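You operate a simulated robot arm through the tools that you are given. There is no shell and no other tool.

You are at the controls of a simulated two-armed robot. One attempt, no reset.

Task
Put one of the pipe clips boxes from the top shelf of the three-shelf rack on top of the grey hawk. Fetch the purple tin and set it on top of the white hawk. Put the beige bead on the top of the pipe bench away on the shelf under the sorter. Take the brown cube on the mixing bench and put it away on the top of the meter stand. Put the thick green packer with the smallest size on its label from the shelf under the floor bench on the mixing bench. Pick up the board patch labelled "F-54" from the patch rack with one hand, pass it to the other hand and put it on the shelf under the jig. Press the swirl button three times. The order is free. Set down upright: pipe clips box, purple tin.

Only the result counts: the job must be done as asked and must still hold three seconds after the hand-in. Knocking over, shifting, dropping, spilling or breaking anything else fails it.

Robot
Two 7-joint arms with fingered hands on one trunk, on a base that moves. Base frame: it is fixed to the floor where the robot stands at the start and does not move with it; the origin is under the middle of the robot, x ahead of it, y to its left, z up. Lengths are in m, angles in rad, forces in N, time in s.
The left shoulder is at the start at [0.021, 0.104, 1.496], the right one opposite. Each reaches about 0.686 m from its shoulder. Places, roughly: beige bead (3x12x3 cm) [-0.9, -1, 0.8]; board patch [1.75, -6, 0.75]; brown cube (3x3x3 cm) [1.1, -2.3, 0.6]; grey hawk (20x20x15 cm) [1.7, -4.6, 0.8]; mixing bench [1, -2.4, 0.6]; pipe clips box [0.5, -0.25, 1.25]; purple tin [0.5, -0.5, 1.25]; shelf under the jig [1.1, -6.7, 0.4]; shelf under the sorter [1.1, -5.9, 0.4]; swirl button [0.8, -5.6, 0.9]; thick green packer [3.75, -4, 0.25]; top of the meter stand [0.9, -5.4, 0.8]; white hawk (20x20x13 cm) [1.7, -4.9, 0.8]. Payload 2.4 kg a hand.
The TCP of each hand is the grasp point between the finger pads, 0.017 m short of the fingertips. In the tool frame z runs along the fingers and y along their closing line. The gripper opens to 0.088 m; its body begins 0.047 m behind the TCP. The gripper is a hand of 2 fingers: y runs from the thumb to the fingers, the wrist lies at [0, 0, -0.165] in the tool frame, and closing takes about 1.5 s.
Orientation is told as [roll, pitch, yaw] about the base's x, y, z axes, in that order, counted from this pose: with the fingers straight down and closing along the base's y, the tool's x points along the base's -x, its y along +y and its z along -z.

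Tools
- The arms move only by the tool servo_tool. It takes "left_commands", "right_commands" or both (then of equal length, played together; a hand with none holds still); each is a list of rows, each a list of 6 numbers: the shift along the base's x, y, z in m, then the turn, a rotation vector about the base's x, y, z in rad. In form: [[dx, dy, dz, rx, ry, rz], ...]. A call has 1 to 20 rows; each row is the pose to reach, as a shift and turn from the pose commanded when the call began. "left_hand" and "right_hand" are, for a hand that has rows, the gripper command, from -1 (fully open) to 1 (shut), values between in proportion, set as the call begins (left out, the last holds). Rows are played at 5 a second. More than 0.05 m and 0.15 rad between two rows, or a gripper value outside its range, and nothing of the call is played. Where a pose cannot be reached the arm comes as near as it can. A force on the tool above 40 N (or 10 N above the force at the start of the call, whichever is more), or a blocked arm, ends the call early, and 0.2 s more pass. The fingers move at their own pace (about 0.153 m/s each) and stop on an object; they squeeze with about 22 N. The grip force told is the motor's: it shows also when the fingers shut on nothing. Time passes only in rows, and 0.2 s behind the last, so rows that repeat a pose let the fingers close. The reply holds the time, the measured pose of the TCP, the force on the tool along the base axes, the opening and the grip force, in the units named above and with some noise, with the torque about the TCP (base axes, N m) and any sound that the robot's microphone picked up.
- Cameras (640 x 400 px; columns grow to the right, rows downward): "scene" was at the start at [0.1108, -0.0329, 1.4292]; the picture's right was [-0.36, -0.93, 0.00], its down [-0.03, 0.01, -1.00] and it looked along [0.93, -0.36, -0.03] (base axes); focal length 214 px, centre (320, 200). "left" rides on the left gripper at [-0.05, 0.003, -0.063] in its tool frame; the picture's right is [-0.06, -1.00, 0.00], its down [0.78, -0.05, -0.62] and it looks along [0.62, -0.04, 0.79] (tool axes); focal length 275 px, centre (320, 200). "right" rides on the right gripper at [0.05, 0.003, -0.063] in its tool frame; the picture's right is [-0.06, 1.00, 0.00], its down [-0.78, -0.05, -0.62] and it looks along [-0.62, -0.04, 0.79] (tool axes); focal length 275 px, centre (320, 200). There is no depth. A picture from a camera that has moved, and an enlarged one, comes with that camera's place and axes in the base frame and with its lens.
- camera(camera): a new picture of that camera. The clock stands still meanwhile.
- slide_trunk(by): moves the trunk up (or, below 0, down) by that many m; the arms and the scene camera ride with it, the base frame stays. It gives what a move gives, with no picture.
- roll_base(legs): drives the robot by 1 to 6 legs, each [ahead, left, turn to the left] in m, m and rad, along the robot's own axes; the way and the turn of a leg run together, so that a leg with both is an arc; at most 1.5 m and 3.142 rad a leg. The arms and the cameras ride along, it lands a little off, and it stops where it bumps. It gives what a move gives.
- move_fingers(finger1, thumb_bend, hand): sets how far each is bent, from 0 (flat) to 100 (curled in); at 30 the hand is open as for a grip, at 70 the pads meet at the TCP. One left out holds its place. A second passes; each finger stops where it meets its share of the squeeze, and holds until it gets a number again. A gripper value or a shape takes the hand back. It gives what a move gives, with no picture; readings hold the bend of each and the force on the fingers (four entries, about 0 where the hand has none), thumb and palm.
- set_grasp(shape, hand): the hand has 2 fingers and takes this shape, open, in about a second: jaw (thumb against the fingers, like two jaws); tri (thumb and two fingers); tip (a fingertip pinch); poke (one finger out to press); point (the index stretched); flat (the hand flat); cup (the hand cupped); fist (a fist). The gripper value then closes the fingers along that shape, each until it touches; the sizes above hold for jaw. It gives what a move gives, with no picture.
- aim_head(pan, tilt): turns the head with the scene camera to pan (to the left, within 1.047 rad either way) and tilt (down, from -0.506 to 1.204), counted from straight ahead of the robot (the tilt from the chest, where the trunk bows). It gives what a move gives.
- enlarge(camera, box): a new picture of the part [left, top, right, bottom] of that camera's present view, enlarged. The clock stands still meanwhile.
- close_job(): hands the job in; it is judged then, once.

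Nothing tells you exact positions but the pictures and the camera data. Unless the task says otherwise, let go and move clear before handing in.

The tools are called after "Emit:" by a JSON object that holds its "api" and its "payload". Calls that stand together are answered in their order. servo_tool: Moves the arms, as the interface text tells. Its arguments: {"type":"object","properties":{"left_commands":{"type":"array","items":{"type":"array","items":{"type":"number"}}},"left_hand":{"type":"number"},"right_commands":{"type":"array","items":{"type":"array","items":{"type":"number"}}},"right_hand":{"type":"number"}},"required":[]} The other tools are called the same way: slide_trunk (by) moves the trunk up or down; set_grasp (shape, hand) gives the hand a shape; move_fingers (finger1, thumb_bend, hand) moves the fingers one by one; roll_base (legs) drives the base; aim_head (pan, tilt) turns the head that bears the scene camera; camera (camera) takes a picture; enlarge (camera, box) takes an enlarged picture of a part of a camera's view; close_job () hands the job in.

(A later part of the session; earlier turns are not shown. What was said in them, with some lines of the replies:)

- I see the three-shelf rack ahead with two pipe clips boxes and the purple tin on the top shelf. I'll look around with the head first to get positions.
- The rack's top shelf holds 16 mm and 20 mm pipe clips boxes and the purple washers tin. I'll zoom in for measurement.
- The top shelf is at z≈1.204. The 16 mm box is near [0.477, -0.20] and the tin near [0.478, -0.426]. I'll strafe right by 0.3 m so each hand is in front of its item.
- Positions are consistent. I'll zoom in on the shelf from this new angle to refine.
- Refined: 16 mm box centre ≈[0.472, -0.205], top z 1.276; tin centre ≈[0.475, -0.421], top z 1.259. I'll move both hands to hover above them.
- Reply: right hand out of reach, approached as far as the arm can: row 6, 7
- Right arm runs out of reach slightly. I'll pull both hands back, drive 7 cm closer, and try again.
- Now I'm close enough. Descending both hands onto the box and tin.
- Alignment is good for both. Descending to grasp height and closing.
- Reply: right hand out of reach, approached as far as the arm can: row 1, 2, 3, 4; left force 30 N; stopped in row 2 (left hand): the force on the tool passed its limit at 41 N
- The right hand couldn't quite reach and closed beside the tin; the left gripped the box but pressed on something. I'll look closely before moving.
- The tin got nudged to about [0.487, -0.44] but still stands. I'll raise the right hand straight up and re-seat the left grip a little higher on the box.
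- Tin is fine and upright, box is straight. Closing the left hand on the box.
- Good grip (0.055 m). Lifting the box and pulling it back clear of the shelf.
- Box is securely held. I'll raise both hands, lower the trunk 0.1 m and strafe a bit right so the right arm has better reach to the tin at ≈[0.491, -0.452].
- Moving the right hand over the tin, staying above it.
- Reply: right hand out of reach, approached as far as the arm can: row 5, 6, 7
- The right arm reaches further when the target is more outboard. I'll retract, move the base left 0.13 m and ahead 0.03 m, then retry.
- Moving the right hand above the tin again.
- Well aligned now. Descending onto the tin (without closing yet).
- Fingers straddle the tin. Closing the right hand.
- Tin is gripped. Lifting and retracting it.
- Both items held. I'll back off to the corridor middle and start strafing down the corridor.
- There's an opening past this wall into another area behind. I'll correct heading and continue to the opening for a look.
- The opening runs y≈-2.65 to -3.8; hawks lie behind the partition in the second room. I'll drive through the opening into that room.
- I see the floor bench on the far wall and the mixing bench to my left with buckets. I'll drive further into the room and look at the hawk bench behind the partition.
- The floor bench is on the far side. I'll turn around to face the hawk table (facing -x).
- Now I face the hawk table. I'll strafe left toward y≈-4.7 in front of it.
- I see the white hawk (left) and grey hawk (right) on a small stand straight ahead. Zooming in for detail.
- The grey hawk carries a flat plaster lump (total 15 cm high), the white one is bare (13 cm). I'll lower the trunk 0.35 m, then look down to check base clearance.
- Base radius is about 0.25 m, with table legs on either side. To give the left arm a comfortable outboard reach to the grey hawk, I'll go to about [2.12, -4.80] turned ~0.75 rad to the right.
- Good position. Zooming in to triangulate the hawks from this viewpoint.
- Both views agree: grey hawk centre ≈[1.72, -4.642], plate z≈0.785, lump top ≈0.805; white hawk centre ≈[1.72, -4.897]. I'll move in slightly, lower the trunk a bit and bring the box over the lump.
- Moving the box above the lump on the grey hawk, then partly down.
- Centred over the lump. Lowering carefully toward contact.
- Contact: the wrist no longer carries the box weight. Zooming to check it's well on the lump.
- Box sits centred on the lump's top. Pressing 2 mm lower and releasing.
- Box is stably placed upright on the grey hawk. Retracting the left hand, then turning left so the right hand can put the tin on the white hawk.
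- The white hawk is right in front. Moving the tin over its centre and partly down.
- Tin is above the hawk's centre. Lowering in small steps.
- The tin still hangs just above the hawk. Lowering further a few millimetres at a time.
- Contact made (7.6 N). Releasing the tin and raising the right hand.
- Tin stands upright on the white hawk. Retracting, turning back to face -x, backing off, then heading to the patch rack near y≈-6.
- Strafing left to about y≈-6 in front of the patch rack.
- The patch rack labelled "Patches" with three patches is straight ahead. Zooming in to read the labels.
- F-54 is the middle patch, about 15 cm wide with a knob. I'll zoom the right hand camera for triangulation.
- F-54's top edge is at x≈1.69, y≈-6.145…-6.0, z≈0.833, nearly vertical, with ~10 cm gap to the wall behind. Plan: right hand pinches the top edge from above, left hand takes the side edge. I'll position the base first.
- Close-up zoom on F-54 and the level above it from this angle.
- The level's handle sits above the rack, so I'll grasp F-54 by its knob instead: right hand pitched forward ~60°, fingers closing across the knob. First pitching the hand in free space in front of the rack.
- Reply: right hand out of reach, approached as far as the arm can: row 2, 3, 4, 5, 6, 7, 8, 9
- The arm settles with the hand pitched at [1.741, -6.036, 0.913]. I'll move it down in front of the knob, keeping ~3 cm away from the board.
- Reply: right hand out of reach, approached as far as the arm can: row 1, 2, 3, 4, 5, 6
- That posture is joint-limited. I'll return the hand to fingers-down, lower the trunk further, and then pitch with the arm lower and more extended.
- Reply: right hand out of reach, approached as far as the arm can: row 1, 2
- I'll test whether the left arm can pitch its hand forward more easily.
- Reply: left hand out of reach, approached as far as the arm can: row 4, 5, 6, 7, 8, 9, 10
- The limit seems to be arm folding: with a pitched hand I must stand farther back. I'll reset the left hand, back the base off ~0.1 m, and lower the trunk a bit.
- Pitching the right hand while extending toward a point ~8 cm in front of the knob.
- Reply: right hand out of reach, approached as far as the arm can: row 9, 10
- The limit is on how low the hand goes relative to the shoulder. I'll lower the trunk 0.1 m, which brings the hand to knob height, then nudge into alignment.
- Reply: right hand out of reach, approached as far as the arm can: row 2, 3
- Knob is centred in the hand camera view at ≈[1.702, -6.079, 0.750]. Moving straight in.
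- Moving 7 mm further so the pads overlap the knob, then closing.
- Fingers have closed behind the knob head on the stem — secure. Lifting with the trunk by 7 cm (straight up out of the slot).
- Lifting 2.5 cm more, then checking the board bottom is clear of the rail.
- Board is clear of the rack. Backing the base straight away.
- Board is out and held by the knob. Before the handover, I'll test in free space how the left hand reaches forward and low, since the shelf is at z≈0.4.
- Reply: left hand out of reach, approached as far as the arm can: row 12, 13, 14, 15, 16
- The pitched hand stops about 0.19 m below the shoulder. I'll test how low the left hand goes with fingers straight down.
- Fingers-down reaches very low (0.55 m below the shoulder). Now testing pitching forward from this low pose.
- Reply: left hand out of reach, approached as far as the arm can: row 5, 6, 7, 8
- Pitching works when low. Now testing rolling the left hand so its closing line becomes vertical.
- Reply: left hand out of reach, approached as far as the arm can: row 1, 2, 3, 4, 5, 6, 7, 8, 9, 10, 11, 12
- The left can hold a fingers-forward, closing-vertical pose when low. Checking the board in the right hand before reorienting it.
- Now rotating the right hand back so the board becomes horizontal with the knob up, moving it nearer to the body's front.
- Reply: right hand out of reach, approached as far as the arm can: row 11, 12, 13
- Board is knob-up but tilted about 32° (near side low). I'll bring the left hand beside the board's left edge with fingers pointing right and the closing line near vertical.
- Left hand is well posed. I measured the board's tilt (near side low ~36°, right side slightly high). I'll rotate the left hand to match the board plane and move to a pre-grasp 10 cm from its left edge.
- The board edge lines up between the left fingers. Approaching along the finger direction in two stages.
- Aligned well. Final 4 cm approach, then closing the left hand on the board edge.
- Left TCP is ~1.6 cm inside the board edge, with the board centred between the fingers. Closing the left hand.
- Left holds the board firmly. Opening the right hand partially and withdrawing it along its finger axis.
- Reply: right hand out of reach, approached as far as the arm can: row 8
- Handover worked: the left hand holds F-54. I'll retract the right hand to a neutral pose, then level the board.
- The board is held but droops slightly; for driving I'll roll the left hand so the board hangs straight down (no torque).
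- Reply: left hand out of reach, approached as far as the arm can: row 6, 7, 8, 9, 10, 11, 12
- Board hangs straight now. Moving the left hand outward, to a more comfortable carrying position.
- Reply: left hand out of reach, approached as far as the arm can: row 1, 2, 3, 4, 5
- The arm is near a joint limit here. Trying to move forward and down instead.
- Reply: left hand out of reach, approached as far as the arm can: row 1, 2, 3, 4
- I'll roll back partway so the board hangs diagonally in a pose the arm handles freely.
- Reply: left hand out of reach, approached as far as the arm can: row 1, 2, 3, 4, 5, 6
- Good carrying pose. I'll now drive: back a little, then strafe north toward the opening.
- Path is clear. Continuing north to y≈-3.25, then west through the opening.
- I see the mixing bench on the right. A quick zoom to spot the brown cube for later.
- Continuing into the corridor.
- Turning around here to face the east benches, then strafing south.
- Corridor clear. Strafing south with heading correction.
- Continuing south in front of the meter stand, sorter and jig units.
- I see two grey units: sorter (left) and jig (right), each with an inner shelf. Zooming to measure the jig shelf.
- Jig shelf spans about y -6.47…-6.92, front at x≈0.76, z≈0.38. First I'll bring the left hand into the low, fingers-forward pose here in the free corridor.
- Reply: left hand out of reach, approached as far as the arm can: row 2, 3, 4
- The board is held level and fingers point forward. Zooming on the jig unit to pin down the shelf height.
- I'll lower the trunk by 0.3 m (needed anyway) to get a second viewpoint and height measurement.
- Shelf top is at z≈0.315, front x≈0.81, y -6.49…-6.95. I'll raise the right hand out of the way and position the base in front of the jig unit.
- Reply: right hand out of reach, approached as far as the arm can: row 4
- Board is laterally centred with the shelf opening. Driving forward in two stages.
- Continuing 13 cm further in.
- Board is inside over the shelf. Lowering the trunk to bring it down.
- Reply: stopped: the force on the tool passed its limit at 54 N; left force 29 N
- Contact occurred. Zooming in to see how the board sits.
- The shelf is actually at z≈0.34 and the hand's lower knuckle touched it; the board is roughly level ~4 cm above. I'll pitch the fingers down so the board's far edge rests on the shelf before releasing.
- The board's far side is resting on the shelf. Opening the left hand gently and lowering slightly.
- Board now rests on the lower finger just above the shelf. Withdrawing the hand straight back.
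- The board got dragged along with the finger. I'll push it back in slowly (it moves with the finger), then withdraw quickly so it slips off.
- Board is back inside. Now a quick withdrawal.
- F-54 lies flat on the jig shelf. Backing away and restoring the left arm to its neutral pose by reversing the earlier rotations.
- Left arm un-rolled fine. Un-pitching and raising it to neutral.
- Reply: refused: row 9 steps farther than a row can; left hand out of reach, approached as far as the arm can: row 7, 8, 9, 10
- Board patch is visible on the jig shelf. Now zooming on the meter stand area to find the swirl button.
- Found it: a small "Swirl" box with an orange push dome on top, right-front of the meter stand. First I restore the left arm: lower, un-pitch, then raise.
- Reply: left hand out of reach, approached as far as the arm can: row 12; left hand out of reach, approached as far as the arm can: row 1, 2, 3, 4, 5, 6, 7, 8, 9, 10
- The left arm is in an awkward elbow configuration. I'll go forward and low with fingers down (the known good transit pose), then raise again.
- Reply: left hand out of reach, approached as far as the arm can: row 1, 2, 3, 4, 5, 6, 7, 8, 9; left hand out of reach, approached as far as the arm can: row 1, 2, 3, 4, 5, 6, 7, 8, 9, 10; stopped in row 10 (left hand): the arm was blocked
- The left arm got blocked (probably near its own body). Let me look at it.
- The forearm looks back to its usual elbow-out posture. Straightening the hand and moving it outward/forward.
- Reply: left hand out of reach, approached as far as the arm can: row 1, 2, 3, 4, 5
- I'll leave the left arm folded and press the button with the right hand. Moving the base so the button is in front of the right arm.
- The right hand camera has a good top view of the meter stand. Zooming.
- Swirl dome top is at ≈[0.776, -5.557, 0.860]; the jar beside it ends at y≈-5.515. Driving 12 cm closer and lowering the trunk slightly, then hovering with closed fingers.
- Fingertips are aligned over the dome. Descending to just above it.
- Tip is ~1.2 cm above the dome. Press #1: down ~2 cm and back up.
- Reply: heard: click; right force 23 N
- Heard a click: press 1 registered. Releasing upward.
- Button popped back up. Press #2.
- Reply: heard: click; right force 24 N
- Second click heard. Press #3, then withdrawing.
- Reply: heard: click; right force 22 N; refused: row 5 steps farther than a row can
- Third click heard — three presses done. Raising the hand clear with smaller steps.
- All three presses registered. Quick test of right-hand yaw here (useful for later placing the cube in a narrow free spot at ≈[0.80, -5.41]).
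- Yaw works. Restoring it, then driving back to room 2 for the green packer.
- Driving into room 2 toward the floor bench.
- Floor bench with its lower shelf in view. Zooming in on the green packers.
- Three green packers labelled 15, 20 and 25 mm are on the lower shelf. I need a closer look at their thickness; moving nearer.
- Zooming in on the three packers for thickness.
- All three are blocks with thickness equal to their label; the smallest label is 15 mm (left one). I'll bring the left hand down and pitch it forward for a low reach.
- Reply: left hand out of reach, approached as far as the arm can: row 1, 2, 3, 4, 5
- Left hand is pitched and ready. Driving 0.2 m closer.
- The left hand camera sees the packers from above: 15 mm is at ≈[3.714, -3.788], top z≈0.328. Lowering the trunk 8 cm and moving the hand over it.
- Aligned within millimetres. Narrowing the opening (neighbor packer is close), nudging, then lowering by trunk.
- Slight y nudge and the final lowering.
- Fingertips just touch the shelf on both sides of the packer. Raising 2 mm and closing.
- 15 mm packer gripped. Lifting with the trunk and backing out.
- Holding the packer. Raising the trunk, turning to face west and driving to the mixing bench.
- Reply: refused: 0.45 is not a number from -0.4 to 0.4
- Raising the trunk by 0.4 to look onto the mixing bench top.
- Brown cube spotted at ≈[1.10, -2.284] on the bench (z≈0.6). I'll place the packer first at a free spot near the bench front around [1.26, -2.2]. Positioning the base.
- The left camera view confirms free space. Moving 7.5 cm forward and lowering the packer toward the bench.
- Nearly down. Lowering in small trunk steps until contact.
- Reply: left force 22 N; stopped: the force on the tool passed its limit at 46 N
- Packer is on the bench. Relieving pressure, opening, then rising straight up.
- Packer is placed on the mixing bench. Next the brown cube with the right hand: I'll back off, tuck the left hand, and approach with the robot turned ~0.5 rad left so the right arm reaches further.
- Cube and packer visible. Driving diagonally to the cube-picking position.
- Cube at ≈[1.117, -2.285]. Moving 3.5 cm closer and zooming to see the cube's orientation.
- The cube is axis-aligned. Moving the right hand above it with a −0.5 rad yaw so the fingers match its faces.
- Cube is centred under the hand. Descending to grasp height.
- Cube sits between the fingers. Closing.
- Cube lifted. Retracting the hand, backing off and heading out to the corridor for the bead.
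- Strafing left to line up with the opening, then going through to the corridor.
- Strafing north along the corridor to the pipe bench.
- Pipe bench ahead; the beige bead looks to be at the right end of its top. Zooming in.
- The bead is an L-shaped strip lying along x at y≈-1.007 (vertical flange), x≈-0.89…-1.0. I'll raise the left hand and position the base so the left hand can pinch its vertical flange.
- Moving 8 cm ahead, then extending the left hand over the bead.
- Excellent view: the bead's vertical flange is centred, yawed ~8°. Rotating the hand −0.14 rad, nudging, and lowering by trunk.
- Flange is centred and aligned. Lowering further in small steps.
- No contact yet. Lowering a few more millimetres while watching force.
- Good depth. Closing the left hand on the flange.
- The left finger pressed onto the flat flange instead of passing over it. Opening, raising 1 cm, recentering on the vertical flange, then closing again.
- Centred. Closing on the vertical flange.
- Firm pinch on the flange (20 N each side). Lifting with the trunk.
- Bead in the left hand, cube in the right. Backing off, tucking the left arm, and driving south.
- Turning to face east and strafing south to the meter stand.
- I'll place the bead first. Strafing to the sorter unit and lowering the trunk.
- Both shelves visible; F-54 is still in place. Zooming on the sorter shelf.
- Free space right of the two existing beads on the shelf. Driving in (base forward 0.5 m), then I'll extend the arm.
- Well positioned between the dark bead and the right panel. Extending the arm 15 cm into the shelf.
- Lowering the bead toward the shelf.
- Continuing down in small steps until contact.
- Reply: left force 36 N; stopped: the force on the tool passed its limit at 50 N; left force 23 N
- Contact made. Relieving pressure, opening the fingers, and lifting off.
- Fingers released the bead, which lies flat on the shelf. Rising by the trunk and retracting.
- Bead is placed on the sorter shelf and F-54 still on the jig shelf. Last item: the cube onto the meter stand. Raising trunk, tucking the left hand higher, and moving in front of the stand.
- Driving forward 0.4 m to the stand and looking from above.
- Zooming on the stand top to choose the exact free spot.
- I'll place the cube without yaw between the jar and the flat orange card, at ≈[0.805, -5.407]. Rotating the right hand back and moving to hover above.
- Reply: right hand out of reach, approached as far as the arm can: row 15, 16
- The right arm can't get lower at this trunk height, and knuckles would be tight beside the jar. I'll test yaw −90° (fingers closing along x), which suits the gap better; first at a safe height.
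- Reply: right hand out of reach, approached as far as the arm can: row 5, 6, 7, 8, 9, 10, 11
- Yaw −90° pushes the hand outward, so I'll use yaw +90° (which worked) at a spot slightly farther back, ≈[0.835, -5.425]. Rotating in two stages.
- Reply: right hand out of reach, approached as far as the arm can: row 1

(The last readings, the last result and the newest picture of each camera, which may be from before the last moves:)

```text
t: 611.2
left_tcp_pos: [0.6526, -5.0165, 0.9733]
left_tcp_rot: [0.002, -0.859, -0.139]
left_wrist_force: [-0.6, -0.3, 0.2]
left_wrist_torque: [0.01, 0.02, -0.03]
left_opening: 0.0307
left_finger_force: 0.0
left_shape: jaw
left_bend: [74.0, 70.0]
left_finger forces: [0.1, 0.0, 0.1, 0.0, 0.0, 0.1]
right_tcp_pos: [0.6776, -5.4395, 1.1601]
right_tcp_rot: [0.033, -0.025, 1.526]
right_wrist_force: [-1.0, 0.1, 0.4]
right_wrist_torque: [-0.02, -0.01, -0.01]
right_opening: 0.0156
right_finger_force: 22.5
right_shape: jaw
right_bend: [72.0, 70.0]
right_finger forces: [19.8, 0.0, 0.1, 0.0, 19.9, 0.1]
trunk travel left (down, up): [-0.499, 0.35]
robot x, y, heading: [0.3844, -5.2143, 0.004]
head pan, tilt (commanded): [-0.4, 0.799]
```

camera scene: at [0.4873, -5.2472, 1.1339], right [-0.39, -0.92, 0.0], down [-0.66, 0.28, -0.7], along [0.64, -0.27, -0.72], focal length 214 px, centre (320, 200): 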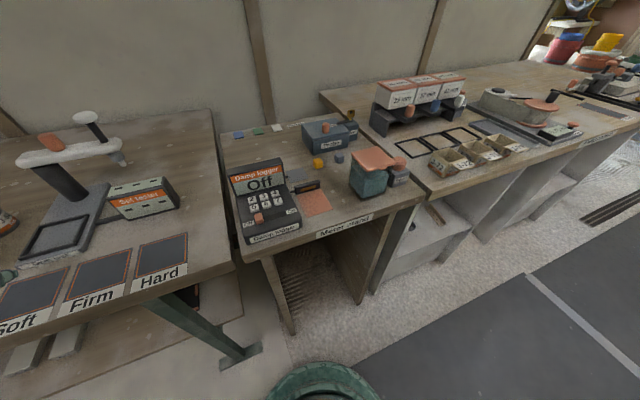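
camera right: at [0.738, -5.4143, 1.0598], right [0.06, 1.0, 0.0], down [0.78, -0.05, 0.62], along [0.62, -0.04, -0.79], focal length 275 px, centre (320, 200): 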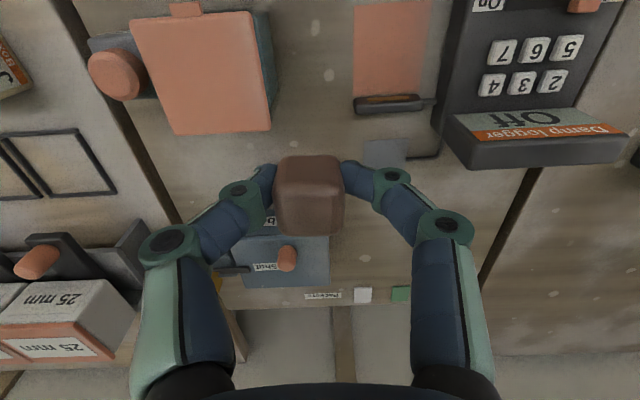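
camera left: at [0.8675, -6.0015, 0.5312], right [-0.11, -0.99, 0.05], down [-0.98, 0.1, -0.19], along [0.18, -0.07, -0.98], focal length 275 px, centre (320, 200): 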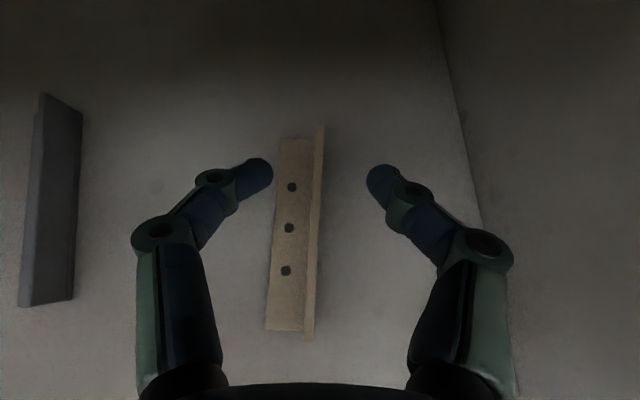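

Squaring up the hand, tucking the left hand back a bit, then moving 6 cm ahead and lowering the trunk.

Emit:
{"api": "servo_tool", "payload": {"right_commands": [[0, 0, 0, -0.012, -0.016, 0.02], [0, 0, 0, -0.025, -0.033, 0.045]], "left_commands": [[-0.025, 0, 0.015, 0, 0, 0], [-0.05, 0, 0.03, 0, 0, 0]]}}

Emit:
{"api": "roll_base", "payload": {"legs": [[0.055, 0, 0]]}}

Emit:
{"api": "slide_trunk", "payload": {"by": -0.2}}

Emit:
{"api": "camera", "payload": {"camera": "scene"}}

Emit:
{"api": "camera", "payload": {"camera": "right"}}

```text
t: 611.8
left_tcp_pos: [0.6144, -5.0075, 0.9723]
left_tcp_rot: [0.002, -0.862, -0.137]
left_wrist_force: [-0.5, -1.3, 0.3]
left_wrist_torque: [0.01, -0.01, 0.0]
left_opening: 0.0305
left_finger_force: 0.1
left_shape: jaw
left_bend: [74.0, 70.0]
left_finger forces: [0.1, 0.0, 0.0, 0.0, 0.0, 0.0]
left hand out of reach, approached as far as the arm can: row 1, 2
right_tcp_pos: [0.6766, -5.4388, 1.1604]
right_tcp_rot: [-0.002, -0.004, 1.573]
right_wrist_force: [-0.1, 0.2, -0.2]
right_wrist_torque: [0.05, 0.02, 0.02]
right_opening: 0.0157
right_finger_force: 21.9
right_shape: jaw
right_bend: [72.0, 70.0]
right_finger forces: [19.8, 0.0, 0.0, 0.0, 19.8, 0.1]
trunk travel left (down, up): [-0.499, 0.35]
robot x, y, heading: [0.3813, -5.2157, 0.005]
head pan, tilt (commanded): [-0.4, 0.799]
```

```text
t: 612.7
left_tcp_pos: [0.6718, -5.0085, 0.9713]
left_tcp_rot: [0.0, -0.86, -0.136]
left_wrist_force: [-0.4, -1.2, -0.4]
left_wrist_torque: [-0.01, 0.02, 0.0]
left_opening: 0.0306
left_finger_force: 0.0
left_shape: jaw
left_bend: [74.0, 70.0]
left_finger forces: [0.0, 0.0, 0.1, 0.0, 0.0, 0.1]
right_tcp_pos: [0.7347, -5.4383, 1.1599]
right_tcp_rot: [0.001, -0.003, 1.572]
right_wrist_force: [-0.2, 0.2, 0.5]
right_wrist_torque: [0.01, -0.02, 0.0]
right_opening: 0.0156
right_finger_force: 22.3
right_shape: jaw
right_bend: [72.0, 70.0]
right_finger forces: [19.9, 0.0, 0.0, 0.0, 19.9, 0.1]
trunk travel left (down, up): [-0.499, 0.35]
robot x, y, heading: [0.438, -5.216, 0.002]
head pan, tilt (commanded): [-0.4, 0.799]
```

```text
t: 614.9
left_tcp_pos: [0.6672, -5.0068, 0.7555]
left_tcp_rot: [-0.015, -0.792, -0.125]
left_wrist_force: [-0.3, -0.2, -0.2]
left_wrist_torque: [0.0, 0.0, -0.03]
left_opening: 0.0306
left_finger_force: 0.2
left_shape: jaw
left_bend: [74.0, 70.0]
left_finger forces: [0.1, 0.1, 0.0, 0.0, 0.0, 0.0]
right_tcp_pos: [0.7332, -5.4394, 0.9613]
right_tcp_rot: [-0.002, -0.004, 1.573]
right_wrist_force: [0.7, 0.3, 0.2]
right_wrist_torque: [-0.02, 0.0, 0.05]
right_opening: 0.0157
right_finger_force: 21.5
right_shape: jaw
right_bend: [72.0, 70.0]
right_finger forces: [19.9, 0.1, 0.1, 0.1, 20.0, 0.1]
trunk travel left (down, up): [-0.299, 0.55]
robot x, y, heading: [0.4439, -5.2151, 0.002]
head pan, tilt (commanded): [-0.4, 0.799]
```

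```text
taken
camera scene: at [0.549, -5.2469, 0.9328], right [-0.39, -0.92, 0.0], down [-0.66, 0.28, -0.7], along [0.64, -0.27, -0.72], focal length 214 px, centre (320, 200)
```

scene: 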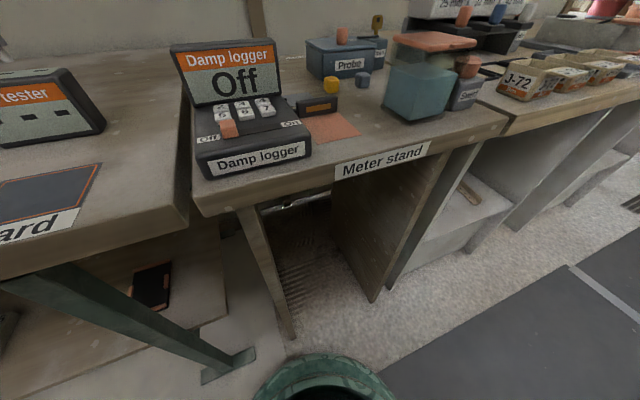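

```text
taken
camera right: at [0.7306, -5.4891, 1.0253], right [-1.0, 0.06, 0.0], down [0.05, 0.78, 0.62], along [0.04, 0.62, -0.78], focal length 275 px, centre (320, 200)
```

right: 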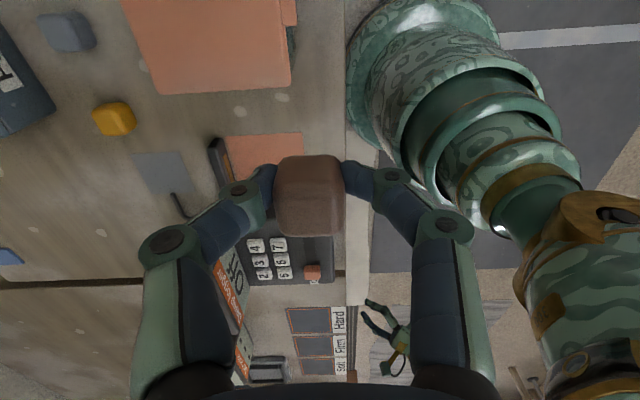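

Moving over the chosen spot, still above the jar height.

Emit:
{"api": "servo_tool", "payload": {"right_commands": [[0.035, 0.005, 0, 0, 0, 0], [0.07, 0.01, 0, 0, 0, 0], [0.102, 0.0144, 0, 0, 0, 0], [0.102, 0.0144, -0.03, 0, 0, 0]]}}

Emit:
{"api": "camera", "payload": {"camera": "right"}}

Emit:
{"api": "enlarge", "payload": {"camera": "scene", "box": [260, 0, 520, 163]}}

```text
t: 615.9
left_tcp_pos: [0.6671, -5.0074, 0.7553]
left_tcp_rot: [-0.013, -0.789, -0.127]
left_wrist_force: [-0.4, -0.5, -0.1]
left_wrist_torque: [0.02, 0.0, 0.02]
left_opening: 0.0304
left_finger_force: 0.1
left_shape: jaw
left_bend: [74.0, 70.0]
left_finger forces: [0.0, 0.0, 0.0, 0.1, 0.1, 0.0]
right_tcp_pos: [0.8333, -5.4239, 0.9313]
right_tcp_rot: [0.0, -0.001, 1.57]
right_wrist_force: [0.1, -0.4, 0.4]
right_wrist_torque: [-0.04, -0.01, 0.0]
right_opening: 0.0155
right_finger_force: 22.4
right_shape: jaw
right_bend: [72.0, 70.0]
right_finger forces: [19.9, 0.0, 0.0, 0.0, 19.9, 0.1]
trunk travel left (down, up): [-0.299, 0.55]
robot x, y, heading: [0.4407, -5.2141, 0.004]
head pan, tilt (commanded): [-0.4, 0.799]
```

```text
taken
camera right: at [0.8308, -5.4745, 0.9957], right [-1.0, 0.06, 0.0], down [0.05, 0.78, 0.62], along [0.04, 0.62, -0.78], focal length 275 px, centre (320, 200)
```

right: 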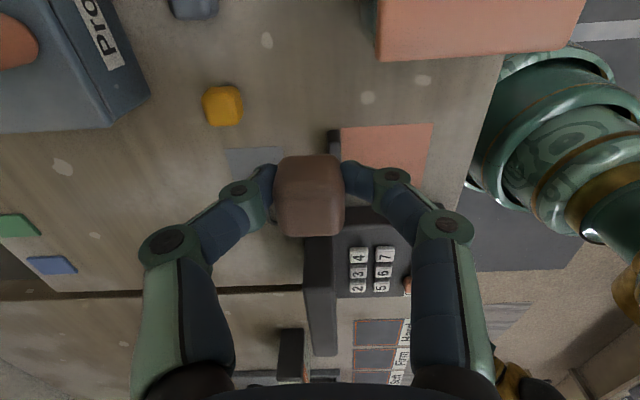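

```text
2.45 times, centred on (390, 82) of scene
camera zoom: at [0.5491, -5.2468, 0.9327], right [-0.39, -0.92, 0.0], down [-0.66, 0.28, -0.7], along [0.64, -0.27, -0.72], focal length 526 px, centre (148, 491)
```

zoom: 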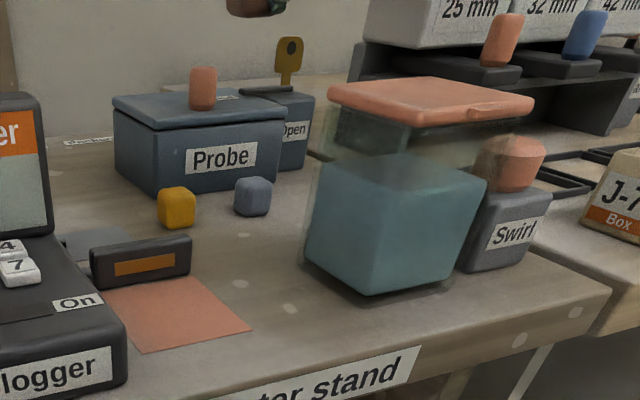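

The landing spot is clear of the jar, device and cubes. Nudging 4 mm and lowering by trunk.

Emit:
{"api": "servo_tool", "payload": {"right_commands": [[0.004, 0, 0, 0, 0, 0], [0.004, 0, 0, 0, 0, 0]]}}

Emit:
{"api": "slide_trunk", "payload": {"by": -0.07}}

Emit:
{"api": "camera", "payload": {"camera": "right"}}

Emit:
{"api": "enlarge", "payload": {"camera": "scene", "box": [260, 0, 520, 163]}}

```text
t: 616.5
left_tcp_pos: [0.6678, -5.0067, 0.7554]
left_tcp_rot: [-0.015, -0.79, -0.125]
left_wrist_force: [-0.7, -0.1, -0.8]
left_wrist_torque: [-0.01, 0.05, 0.0]
left_opening: 0.0306
left_finger_force: 0.1
left_shape: jaw
left_bend: [74.0, 70.0]
left_finger forces: [0.0, 0.0, 0.0, 0.0, 0.0, 0.0]
right_tcp_pos: [0.8378, -5.4245, 0.9313]
right_tcp_rot: [-0.003, -0.004, 1.571]
right_wrist_force: [0.8, 0.1, 0.2]
right_wrist_torque: [-0.01, -0.07, -0.02]
right_opening: 0.0159
right_finger_force: 22.3
right_shape: jaw
right_bend: [72.0, 70.0]
right_finger forces: [19.8, 0.0, 0.0, 0.0, 19.9, 0.0]
trunk travel left (down, up): [-0.299, 0.55]
robot x, y, heading: [0.4421, -5.215, 0.001]
head pan, tilt (commanded): [-0.4, 0.799]
```

```text
t: 617.6
left_tcp_pos: [0.6655, -5.0056, 0.6788]
left_tcp_rot: [-0.018, -0.763, -0.123]
left_wrist_force: [-0.1, -0.3, 0.1]
left_wrist_torque: [0.01, 0.0, -0.05]
left_opening: 0.0304
left_finger_force: 0.0
left_shape: jaw
left_bend: [74.0, 70.0]
left_finger forces: [0.0, 0.0, 0.1, 0.0, 0.0, 0.0]
right_tcp_pos: [0.8388, -5.4239, 0.8603]
right_tcp_rot: [-0.003, -0.003, 1.571]
right_wrist_force: [-0.1, -0.1, -0.3]
right_wrist_torque: [0.0, 0.0, 0.02]
right_opening: 0.0156
right_finger_force: 21.6
right_shape: jaw
right_bend: [72.0, 70.0]
right_finger forces: [19.9, 0.0, 0.0, 0.1, 19.8, 0.1]
trunk travel left (down, up): [-0.229, 0.62]
robot x, y, heading: [0.445, -5.2175, 0.003]
head pan, tilt (commanded): [-0.4, 0.799]
```

```text
taken
camera right: at [0.8366, -5.4747, 0.9254], right [-1.0, 0.06, 0.0], down [0.05, 0.78, 0.62], along [0.04, 0.62, -0.78], focal length 275 px, centre (320, 200)
```

right: 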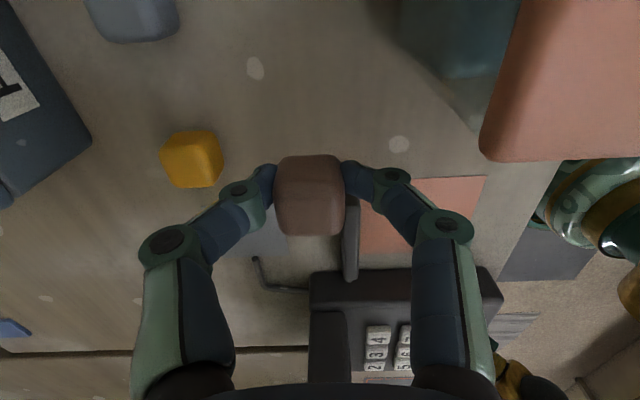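

```text
2.45 times, centred on (390, 82) of scene
camera zoom: at [0.5518, -5.2468, 0.8628], right [-0.39, -0.92, 0.0], down [-0.66, 0.28, -0.7], along [0.64, -0.27, -0.72], focal length 526 px, centre (148, 491)
```

zoom: 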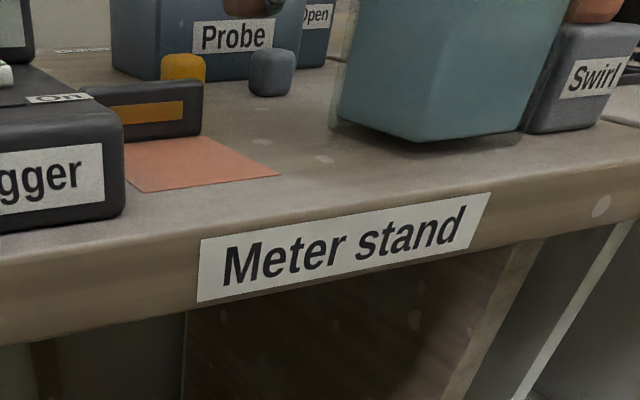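

Still clear. Lowering further and checking with the head tilted up a bit.

Emit:
{"api": "slide_trunk", "payload": {"by": -0.035}}

Emit:
{"api": "aim_head", "payload": {"pan": -0.4, "tilt": 0.35}}

Emit:
{"api": "camera", "payload": {"camera": "scene"}}

Emit:
{"api": "camera", "payload": {"camera": "right"}}

```text
t: 618.4
left_tcp_pos: [0.6663, -5.0067, 0.6415]
left_tcp_rot: [-0.019, -0.758, -0.122]
left_wrist_force: [-0.1, -0.5, 0.0]
left_wrist_torque: [0.01, 0.03, 0.01]
left_opening: 0.0306
left_finger_force: 0.0
left_shape: jaw
left_bend: [74.0, 70.0]
left_finger forces: [0.0, 0.0, 0.1, 0.1, 0.0, 0.1]
right_tcp_pos: [0.8393, -5.4252, 0.8261]
right_tcp_rot: [-0.001, -0.004, 1.571]
right_wrist_force: [0.0, 0.2, 0.1]
right_wrist_torque: [0.0, 0.01, -0.04]
right_opening: 0.0158
right_finger_force: 21.9
right_shape: jaw
right_bend: [72.0, 70.0]
right_finger forces: [19.9, 0.0, 0.0, 0.0, 19.9, 0.1]
trunk travel left (down, up): [-0.194, 0.655]
robot x, y, heading: [0.4446, -5.2201, 0.009]
head pan, tilt (commanded): [-0.4, 0.799]
```

```text
t: 619.2
left_tcp_pos: [0.6658, -5.0068, 0.6415]
left_tcp_rot: [-0.021, -0.758, -0.119]
left_wrist_force: [0.2, 0.6, -0.4]
left_wrist_torque: [0.0, 0.0, 0.03]
left_opening: 0.0307
left_finger_force: 0.1
left_shape: jaw
left_bend: [74.0, 70.0]
left_finger forces: [0.1, 0.1, 0.0, 0.0, 0.0, 0.0]
right_tcp_pos: [0.8392, -5.4242, 0.8261]
right_tcp_rot: [-0.002, -0.005, 1.573]
right_wrist_force: [0.1, 0.9, -0.2]
right_wrist_torque: [0.01, 0.01, 0.04]
right_opening: 0.0156
right_finger_force: 21.9
right_shape: jaw
right_bend: [72.0, 70.0]
right_finger forces: [19.9, 0.1, 0.1, 0.1, 19.9, 0.0]
trunk travel left (down, up): [-0.194, 0.655]
robot x, y, heading: [0.4434, -5.2167, 0.009]
head pan, tilt (commanded): [-0.4, 0.351]
```

```text
taken
camera scene: at [0.565, -5.2516, 0.8676], right [-0.39, -0.92, 0.0], down [-0.32, 0.13, -0.94], along [0.87, -0.36, -0.34], focal length 214 px, centre (320, 200)
```

scene: 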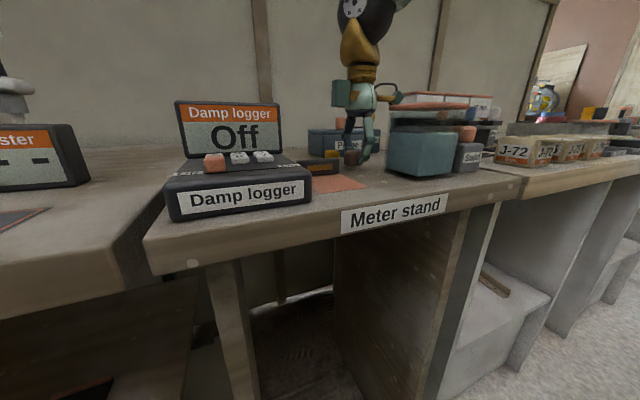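

```text
taken
camera right: at [0.8368, -5.4747, 0.8902], right [-1.0, 0.06, 0.0], down [0.05, 0.78, 0.62], along [0.04, 0.62, -0.78], focal length 275 px, centre (320, 200)
```

right: 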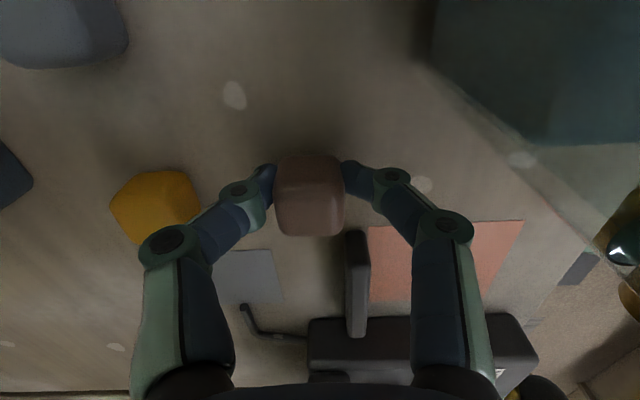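

Close to the surface. Shifting 5 mm toward the robot for extra clearance to the yellow block, then the final millimetres down.

Emit:
{"api": "servo_tool", "payload": {"right_commands": [[-0.003, 0, 0, 0, 0, 0], [-0.005, 0, 0, 0, 0, 0]]}}

Emit:
{"api": "slide_trunk", "payload": {"by": -0.007}}

Emit:
{"api": "slide_trunk", "payload": {"by": -0.004}}

Emit:
{"api": "enlarge", "payload": {"camera": "scene", "box": [290, 70, 450, 190]}}

```text
t: 619.9
left_tcp_pos: [0.6654, -5.0056, 0.6408]
left_tcp_rot: [-0.021, -0.758, -0.12]
left_wrist_force: [-0.4, 0.6, 0.0]
left_wrist_torque: [-0.01, 0.01, 0.01]
left_opening: 0.0306
left_finger_force: 0.1
left_shape: jaw
left_bend: [74.0, 70.0]
left_finger forces: [0.0, 0.1, 0.0, 0.0, 0.1, 0.0]
right_tcp_pos: [0.8345, -5.4247, 0.8254]
right_tcp_rot: [-0.003, -0.005, 1.57]
right_wrist_force: [0.2, 0.8, -0.2]
right_wrist_torque: [-0.01, -0.02, -0.02]
right_opening: 0.0155
right_finger_force: 21.8
right_shape: jaw
right_bend: [72.0, 70.0]
right_finger forces: [19.8, 0.0, 0.0, 0.0, 19.8, 0.1]
trunk travel left (down, up): [-0.194, 0.655]
robot x, y, heading: [0.439, -5.2144, -0.001]
head pan, tilt (commanded): [-0.4, 0.351]
```

```text
t: 620.4
left_tcp_pos: [0.6654, -5.0059, 0.6341]
left_tcp_rot: [-0.019, -0.759, -0.12]
left_wrist_force: [0.2, 0.4, 0.3]
left_wrist_torque: [-0.01, -0.02, 0.02]
left_opening: 0.0304
left_finger_force: 0.1
left_shape: jaw
left_bend: [74.0, 70.0]
left_finger forces: [0.0, 0.0, 0.0, 0.1, 0.0, 0.0]
right_tcp_pos: [0.8359, -5.4239, 0.818]
right_tcp_rot: [-0.001, -0.003, 1.573]
right_wrist_force: [0.2, -0.6, 3.5]
right_wrist_torque: [0.02, -0.01, -0.03]
right_opening: 0.016
right_finger_force: 22.3
right_shape: jaw
right_bend: [72.0, 70.0]
right_finger forces: [21.2, 0.0, 0.0, 0.0, 21.7, 0.0]
trunk travel left (down, up): [-0.187, 0.662]
robot x, y, heading: [0.4374, -5.2141, 0.004]
head pan, tilt (commanded): [-0.4, 0.351]
```

```text
t: 620.9
left_tcp_pos: [0.6653, -5.0062, 0.63]
left_tcp_rot: [-0.023, -0.762, -0.12]
left_wrist_force: [0.7, 0.7, -0.5]
left_wrist_torque: [-0.01, -0.01, -0.04]
left_opening: 0.0306
left_finger_force: 0.1
left_shape: jaw
left_bend: [74.0, 70.0]
left_finger forces: [0.1, 0.0, 0.0, 0.0, 0.0, 0.0]
right_tcp_pos: [0.8349, -5.424, 0.816]
right_tcp_rot: [-0.009, -0.002, 1.57]
right_wrist_force: [1.0, -3.0, 26.5]
right_wrist_torque: [-0.06, -0.27, -0.03]
right_opening: 0.0185
right_finger_force: 22.4
right_shape: jaw
right_bend: [73.0, 70.0]
right_finger forces: [25.1, 0.0, 0.1, 0.1, 33.8, 0.0]
trunk travel left (down, up): [-0.183, 0.666]
robot x, y, heading: [0.4436, -5.2141, 0.005]
head pan, tilt (commanded): [-0.4, 0.351]
```

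```text
3.33 times, centred on (370, 130) of scene
camera zoom: at [0.5645, -5.2513, 0.8572], right [-0.39, -0.92, 0.0], down [-0.32, 0.13, -0.94], along [0.87, -0.36, -0.34], focal length 715 px, centre (153, 433)
```

zoom: 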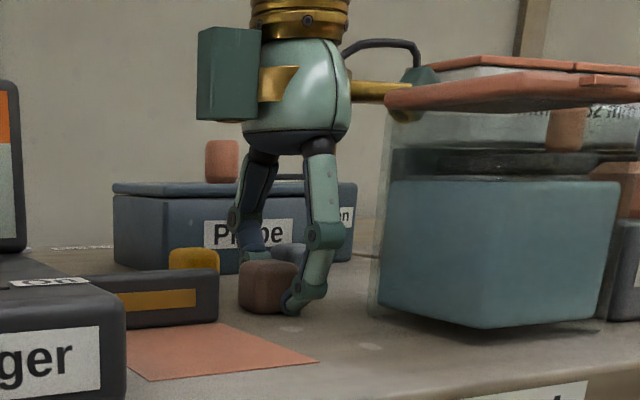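

Cube is in contact with the stand top. Relieving pressure and opening gently.

Emit:
{"api": "servo_tool", "payload": {"right_commands": [[0, 0, 0.002, 0, 0, 0], [0, 0, 0.002, 0, 0, 0]]}}

Emit:
{"api": "servo_tool", "payload": {"right_commands": [[0, 0, 0, 0, 0, 0], [0, 0, 0, 0, 0, 0], [0, 0, 0, 0, 0, 0], [0, 0, 0, 0, 0, 0]], "right_hand": 0.25}}

Emit:
{"api": "enlarge", "payload": {"camera": "scene", "box": [290, 70, 450, 190]}}

Emit:
{"api": "camera", "payload": {"camera": "right"}}

```text
t: 621.5
left_tcp_pos: [0.6649, -5.0053, 0.6294]
left_tcp_rot: [-0.022, -0.759, -0.121]
left_wrist_force: [-1.2, -0.2, -0.5]
left_wrist_torque: [0.0, 0.0, -0.01]
left_opening: 0.0304
left_finger_force: 0.1
left_shape: jaw
left_bend: [74.0, 70.0]
left_finger forces: [0.0, 0.0, 0.0, 0.1, 0.0, 0.1]
right_tcp_pos: [0.8336, -5.4237, 0.8167]
right_tcp_rot: [-0.002, -0.002, 1.571]
right_wrist_force: [2.3, -3.3, 19.5]
right_wrist_torque: [-0.03, -0.19, -0.02]
right_opening: 0.0184
right_finger_force: 21.8
right_shape: jaw
right_bend: [74.0, 70.0]
right_finger forces: [23.6, 0.0, 0.0, 0.0, 28.7, 0.0]
trunk travel left (down, up): [-0.183, 0.666]
robot x, y, heading: [0.4406, -5.2139, 0.009]
head pan, tilt (commanded): [-0.4, 0.351]
```

```text
t: 622.5
left_tcp_pos: [0.666, -5.0056, 0.6287]
left_tcp_rot: [-0.022, -0.76, -0.121]
left_wrist_force: [-0.4, -0.2, 0.0]
left_wrist_torque: [0.0, 0.02, -0.01]
left_opening: 0.0305
left_finger_force: 0.1
left_shape: jaw
left_bend: [74.0, 70.0]
left_finger forces: [0.0, 0.1, 0.0, 0.0, 0.0, 0.0]
right_tcp_pos: [0.8348, -5.4231, 0.8157]
right_tcp_rot: [0.001, -0.004, 1.569]
right_wrist_force: [-0.9, -0.9, 7.4]
right_wrist_torque: [-0.02, -0.04, 0.03]
right_opening: 0.0279
right_finger_force: 0.0
right_shape: jaw
right_bend: [76.0, 73.0]
right_finger forces: [3.2, 0.1, 0.0, 0.0, 4.7, 0.0]
trunk travel left (down, up): [-0.183, 0.666]
robot x, y, heading: [0.4424, -5.2175, 0.004]
head pan, tilt (commanded): [-0.4, 0.351]
```

```text
3.33 times, centred on (370, 130) of scene
camera zoom: at [0.5651, -5.2514, 0.8568], right [-0.39, -0.92, 0.0], down [-0.32, 0.13, -0.94], along [0.87, -0.36, -0.34], focal length 715 px, centre (153, 433)
```

zoom: 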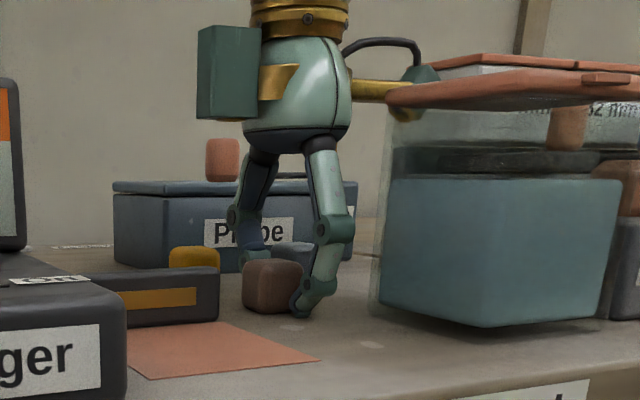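

```text
taken
camera right: at [0.8315, -5.4742, 0.8809], right [-1.0, 0.06, 0.0], down [0.05, 0.78, 0.62], along [0.04, 0.62, -0.78], focal length 275 px, centre (320, 200)
```

right: 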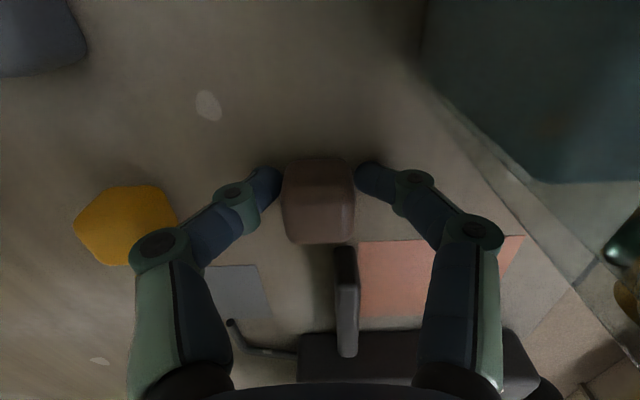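

Fingers are just off the cube. Opening a touch more and lifting straight up.

Emit:
{"api": "servo_tool", "payload": {"right_commands": [[0, 0, 0.001, 0, 0, 0], [0, 0, 0.002, 0, 0, 0], [0, 0, 0.003, 0, 0, 0]], "right_hand": 0.15}}

Emit:
{"api": "slide_trunk", "payload": {"by": 0.06}}

Emit:
{"api": "camera", "payload": {"camera": "right"}}

Emit:
{"api": "camera", "payload": {"camera": "scene"}}

```text
t: 623.3
left_tcp_pos: [0.6655, -5.0056, 0.6294]
left_tcp_rot: [-0.022, -0.758, -0.119]
left_wrist_force: [0.3, 0.2, -0.3]
left_wrist_torque: [-0.01, 0.0, 0.01]
left_opening: 0.0304
left_finger_force: 0.0
left_shape: jaw
left_bend: [74.0, 70.0]
left_finger forces: [0.0, 0.0, 0.0, 0.0, 0.0, 0.1]
right_tcp_pos: [0.8351, -5.4238, 0.8193]
right_tcp_rot: [-0.001, -0.004, 1.571]
right_wrist_force: [0.8, -0.2, 0.2]
right_wrist_torque: [-0.01, -0.03, 0.0]
right_opening: 0.0372
right_finger_force: 0.0
right_shape: jaw
right_bend: [73.0, 70.0]
right_finger forces: [0.0, 0.1, 0.0, 0.0, 0.1, 0.0]
trunk travel left (down, up): [-0.183, 0.666]
robot x, y, heading: [0.4386, -5.2159, 0.009]
head pan, tilt (commanded): [-0.4, 0.351]
```

```text
t: 624.3
left_tcp_pos: [0.6661, -5.0062, 0.6895]
left_tcp_rot: [-0.023, -0.761, -0.123]
left_wrist_force: [0.1, 0.3, -0.2]
left_wrist_torque: [-0.01, -0.01, 0.03]
left_opening: 0.0305
left_finger_force: 0.1
left_shape: jaw
left_bend: [74.0, 70.0]
left_finger forces: [0.1, 0.0, 0.0, 0.0, 0.1, 0.0]
right_tcp_pos: [0.834, -5.4249, 0.8791]
right_tcp_rot: [0.0, -0.002, 1.57]
right_wrist_force: [0.8, 0.1, -0.8]
right_wrist_torque: [-0.02, 0.01, 0.03]
right_opening: 0.0371
right_finger_force: 0.0
right_shape: jaw
right_bend: [73.0, 70.0]
right_finger forces: [0.0, 0.0, 0.1, 0.1, 0.0, 0.1]
trunk travel left (down, up): [-0.243, 0.606]
robot x, y, heading: [0.443, -5.214, 0.005]
head pan, tilt (commanded): [-0.4, 0.351]
```

```text
taken
camera right: at [0.8319, -5.4747, 0.944], right [-1.0, 0.06, 0.0], down [0.05, 0.78, 0.62], along [0.04, 0.62, -0.78], focal length 275 px, centre (320, 200)
```

right: 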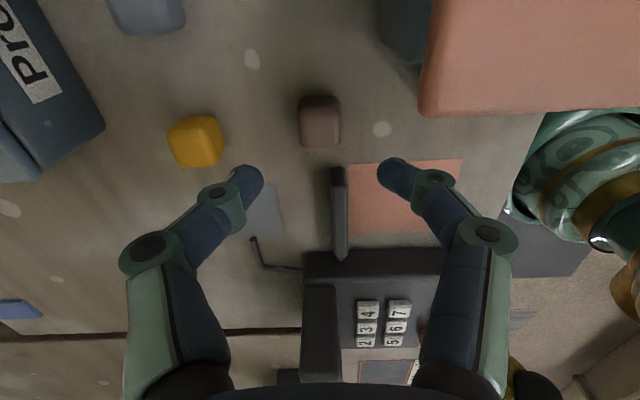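

```text
taken
camera scene: at [0.5628, -5.2516, 0.9163], right [-0.39, -0.92, 0.0], down [-0.32, 0.13, -0.94], along [0.87, -0.36, -0.34], focal length 214 px, centre (320, 200)
```

scene: 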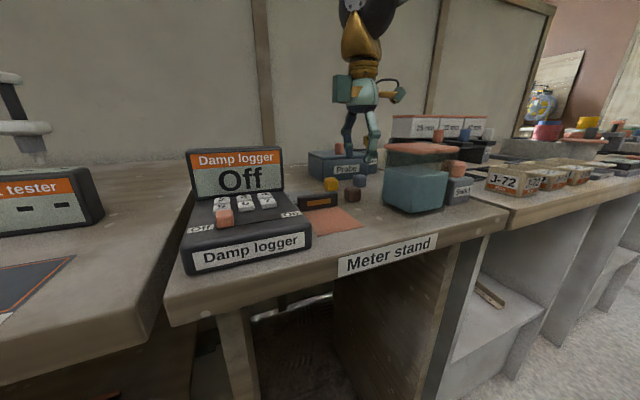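

The cube stands on the meter stand, nothing else disturbed. Raising further and withdrawing.

Emit:
{"api": "slide_trunk", "payload": {"by": 0.15}}

Emit:
{"api": "roll_base", "payload": {"legs": [[-0.45, 0, 0]]}}

Emit:
{"api": "aim_head", "payload": {"pan": -0.4, "tilt": 0.45}}

Emit:
{"api": "camera", "payload": {"camera": "scene"}}

Emit:
{"api": "enlarge", "payload": {"camera": "scene", "box": [200, 80, 420, 218]}}

```text
t: 626.1
left_tcp_pos: [0.6663, -5.006, 0.8395]
left_tcp_rot: [-0.022, -0.757, -0.12]
left_wrist_force: [0.2, 0.1, 0.7]
left_wrist_torque: [-0.02, 0.0, 0.01]
left_opening: 0.0304
left_finger_force: 0.0
left_shape: jaw
left_bend: [74.0, 70.0]
left_finger forces: [0.0, 0.0, 0.0, 0.1, 0.0, 0.0]
right_tcp_pos: [0.8355, -5.4245, 1.0289]
right_tcp_rot: [-0.002, -0.003, 1.569]
right_wrist_force: [-0.1, 0.2, 0.2]
right_wrist_torque: [-0.02, 0.01, 0.02]
right_opening: 0.0367
right_finger_force: 0.1
right_shape: jaw
right_bend: [73.0, 70.0]
right_finger forces: [0.0, 0.1, 0.0, 0.0, 0.0, 0.0]
trunk travel left (down, up): [-0.393, 0.456]
robot x, y, heading: [0.4394, -5.214, 0.008]
head pan, tilt (commanded): [-0.4, 0.351]
```

```text
t: 628.9
left_tcp_pos: [0.1952, -5.0081, 0.8391]
left_tcp_rot: [-0.023, -0.76, -0.125]
left_wrist_force: [-0.1, -0.6, 0.1]
left_wrist_torque: [-0.01, 0.01, -0.02]
left_opening: 0.0305
left_finger_force: 0.0
left_shape: jaw
left_bend: [74.0, 70.0]
left_finger forces: [0.1, 0.0, 0.0, 0.0, 0.1, 0.0]
right_tcp_pos: [0.3615, -5.4279, 1.0304]
right_tcp_rot: [-0.002, -0.003, 1.566]
right_wrist_force: [-0.4, 0.9, -0.1]
right_wrist_torque: [0.0, 0.0, -0.01]
right_opening: 0.037
right_finger_force: 0.1
right_shape: jaw
right_bend: [73.0, 70.0]
right_finger forces: [0.0, 0.0, 0.0, 0.0, 0.1, 0.0]
trunk travel left (down, up): [-0.393, 0.456]
robot x, y, heading: [-0.0314, -5.2162, 0.003]
head pan, tilt (commanded): [-0.4, 0.351]
```

```text
t: 629.6
left_tcp_pos: [0.1948, -5.0081, 0.8401]
left_tcp_rot: [-0.023, -0.759, -0.125]
left_wrist_force: [-0.2, 0.1, -0.5]
left_wrist_torque: [0.01, 0.05, -0.03]
left_opening: 0.0304
left_finger_force: 0.0
left_shape: jaw
left_bend: [74.0, 70.0]
left_finger forces: [0.0, 0.0, 0.0, 0.1, 0.1, 0.1]
right_tcp_pos: [0.3625, -5.4267, 1.0297]
right_tcp_rot: [-0.001, -0.004, 1.568]
right_wrist_force: [-0.4, 0.2, -0.7]
right_wrist_torque: [0.0, -0.01, -0.01]
right_opening: 0.0371
right_finger_force: 0.0
right_shape: jaw
right_bend: [73.0, 70.0]
right_finger forces: [0.1, 0.0, 0.0, 0.0, 0.0, 0.0]
trunk travel left (down, up): [-0.393, 0.456]
robot x, y, heading: [-0.0276, -5.2149, -0.001]
head pan, tilt (commanded): [-0.4, 0.45]
```

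```text
taken
camera scene: at [0.0847, -5.2528, 1.0576], right [-0.39, -0.92, 0.0], down [-0.4, 0.17, -0.9], along [0.83, -0.35, -0.43], focal length 214 px, centre (320, 200)
```

scene: 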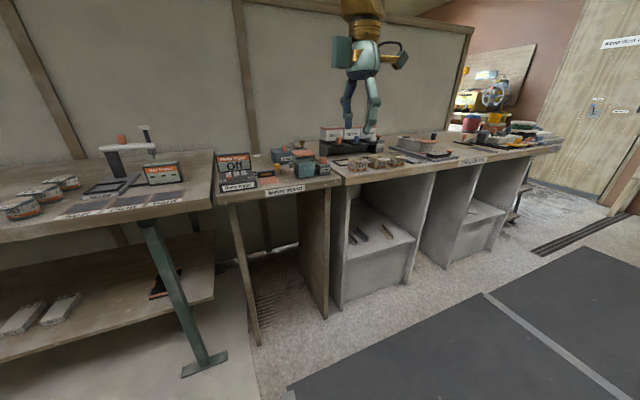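

```text
2.90 times, centred on (310, 149) of scene
camera zoom: at [0.0847, -5.2528, 1.0576], right [-0.39, -0.92, 0.0], down [-0.4, 0.17, -0.9], along [0.83, -0.35, -0.43], focal length 622 px, centre (349, 348)
```

zoom: 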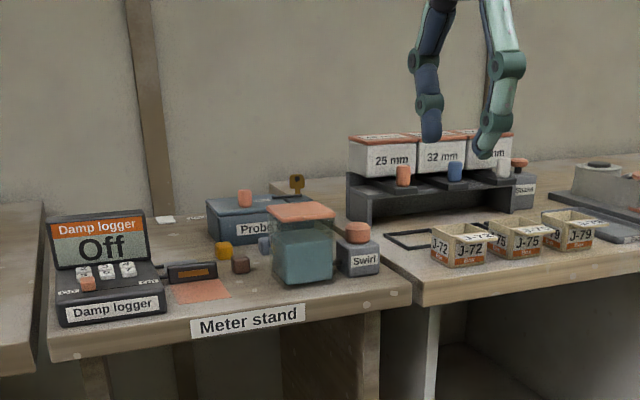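

All seven parts are done, as far as the pictures and readings show:
- **Pipe clips box:** the 16 mm box stands on the grey hawk, on top of its plaster lump.
- **Purple tin:** it stands upright on the white hawk.
- **Beige bead:** it lies flat on the shelf under the sorter.
- **Brown cube:** it is on top of the meter stand.
- **Green packer:** the 15 mm one is on the mixing bench. I took 15 mm as the smallest of the three labels (15, 20 and 25 mm).
- **Board patch F-54:** I picked it with the right hand, passed it to the left and laid it on the shelf under the jig.
- **Swirl button:** pressed three times, with a click heard each time.

Both hands are empty and clear, so I'm handing in.

Emit:
{"api": "close_job", "payload": {}}

```text
The job is handed in.
```

I handed the job in with all seven parts done. My last views showed each item where it should be, but I haven't seen the judge's result.

| Item | Where it is now |
|---|---|
| Pipe clips box (16 mm) | Upright on the grey hawk, resting on its plaster lump |
| Purple tin | Upright on the white hawk |
| Beige bead | Flat on the shelf under the sorter |
| Brown cube | On top of the meter stand |
| Green packer (15 mm) | On the mixing bench |
| Board patch F-54 | Flat on the shelf under the jig, passed from the right hand to the left |
| Swirl button | Pressed three times, with a click heard each time |

- **Packer choice:** the three green packers are labelled 15, 20 and 25 mm, and each looks as thick as its label. I treated all three as "thick green packers" and took the smallest, 15 mm. If "thick" was meant to rule out the 15 mm one, that choice is wrong.
- **Contact along the way:** I nudged the tin about 3 cm on its shelf before gripping it. F-54 slid a few centimetres on its shelf before I got the finger out from under it. I saw nothing else moved or knocked over.
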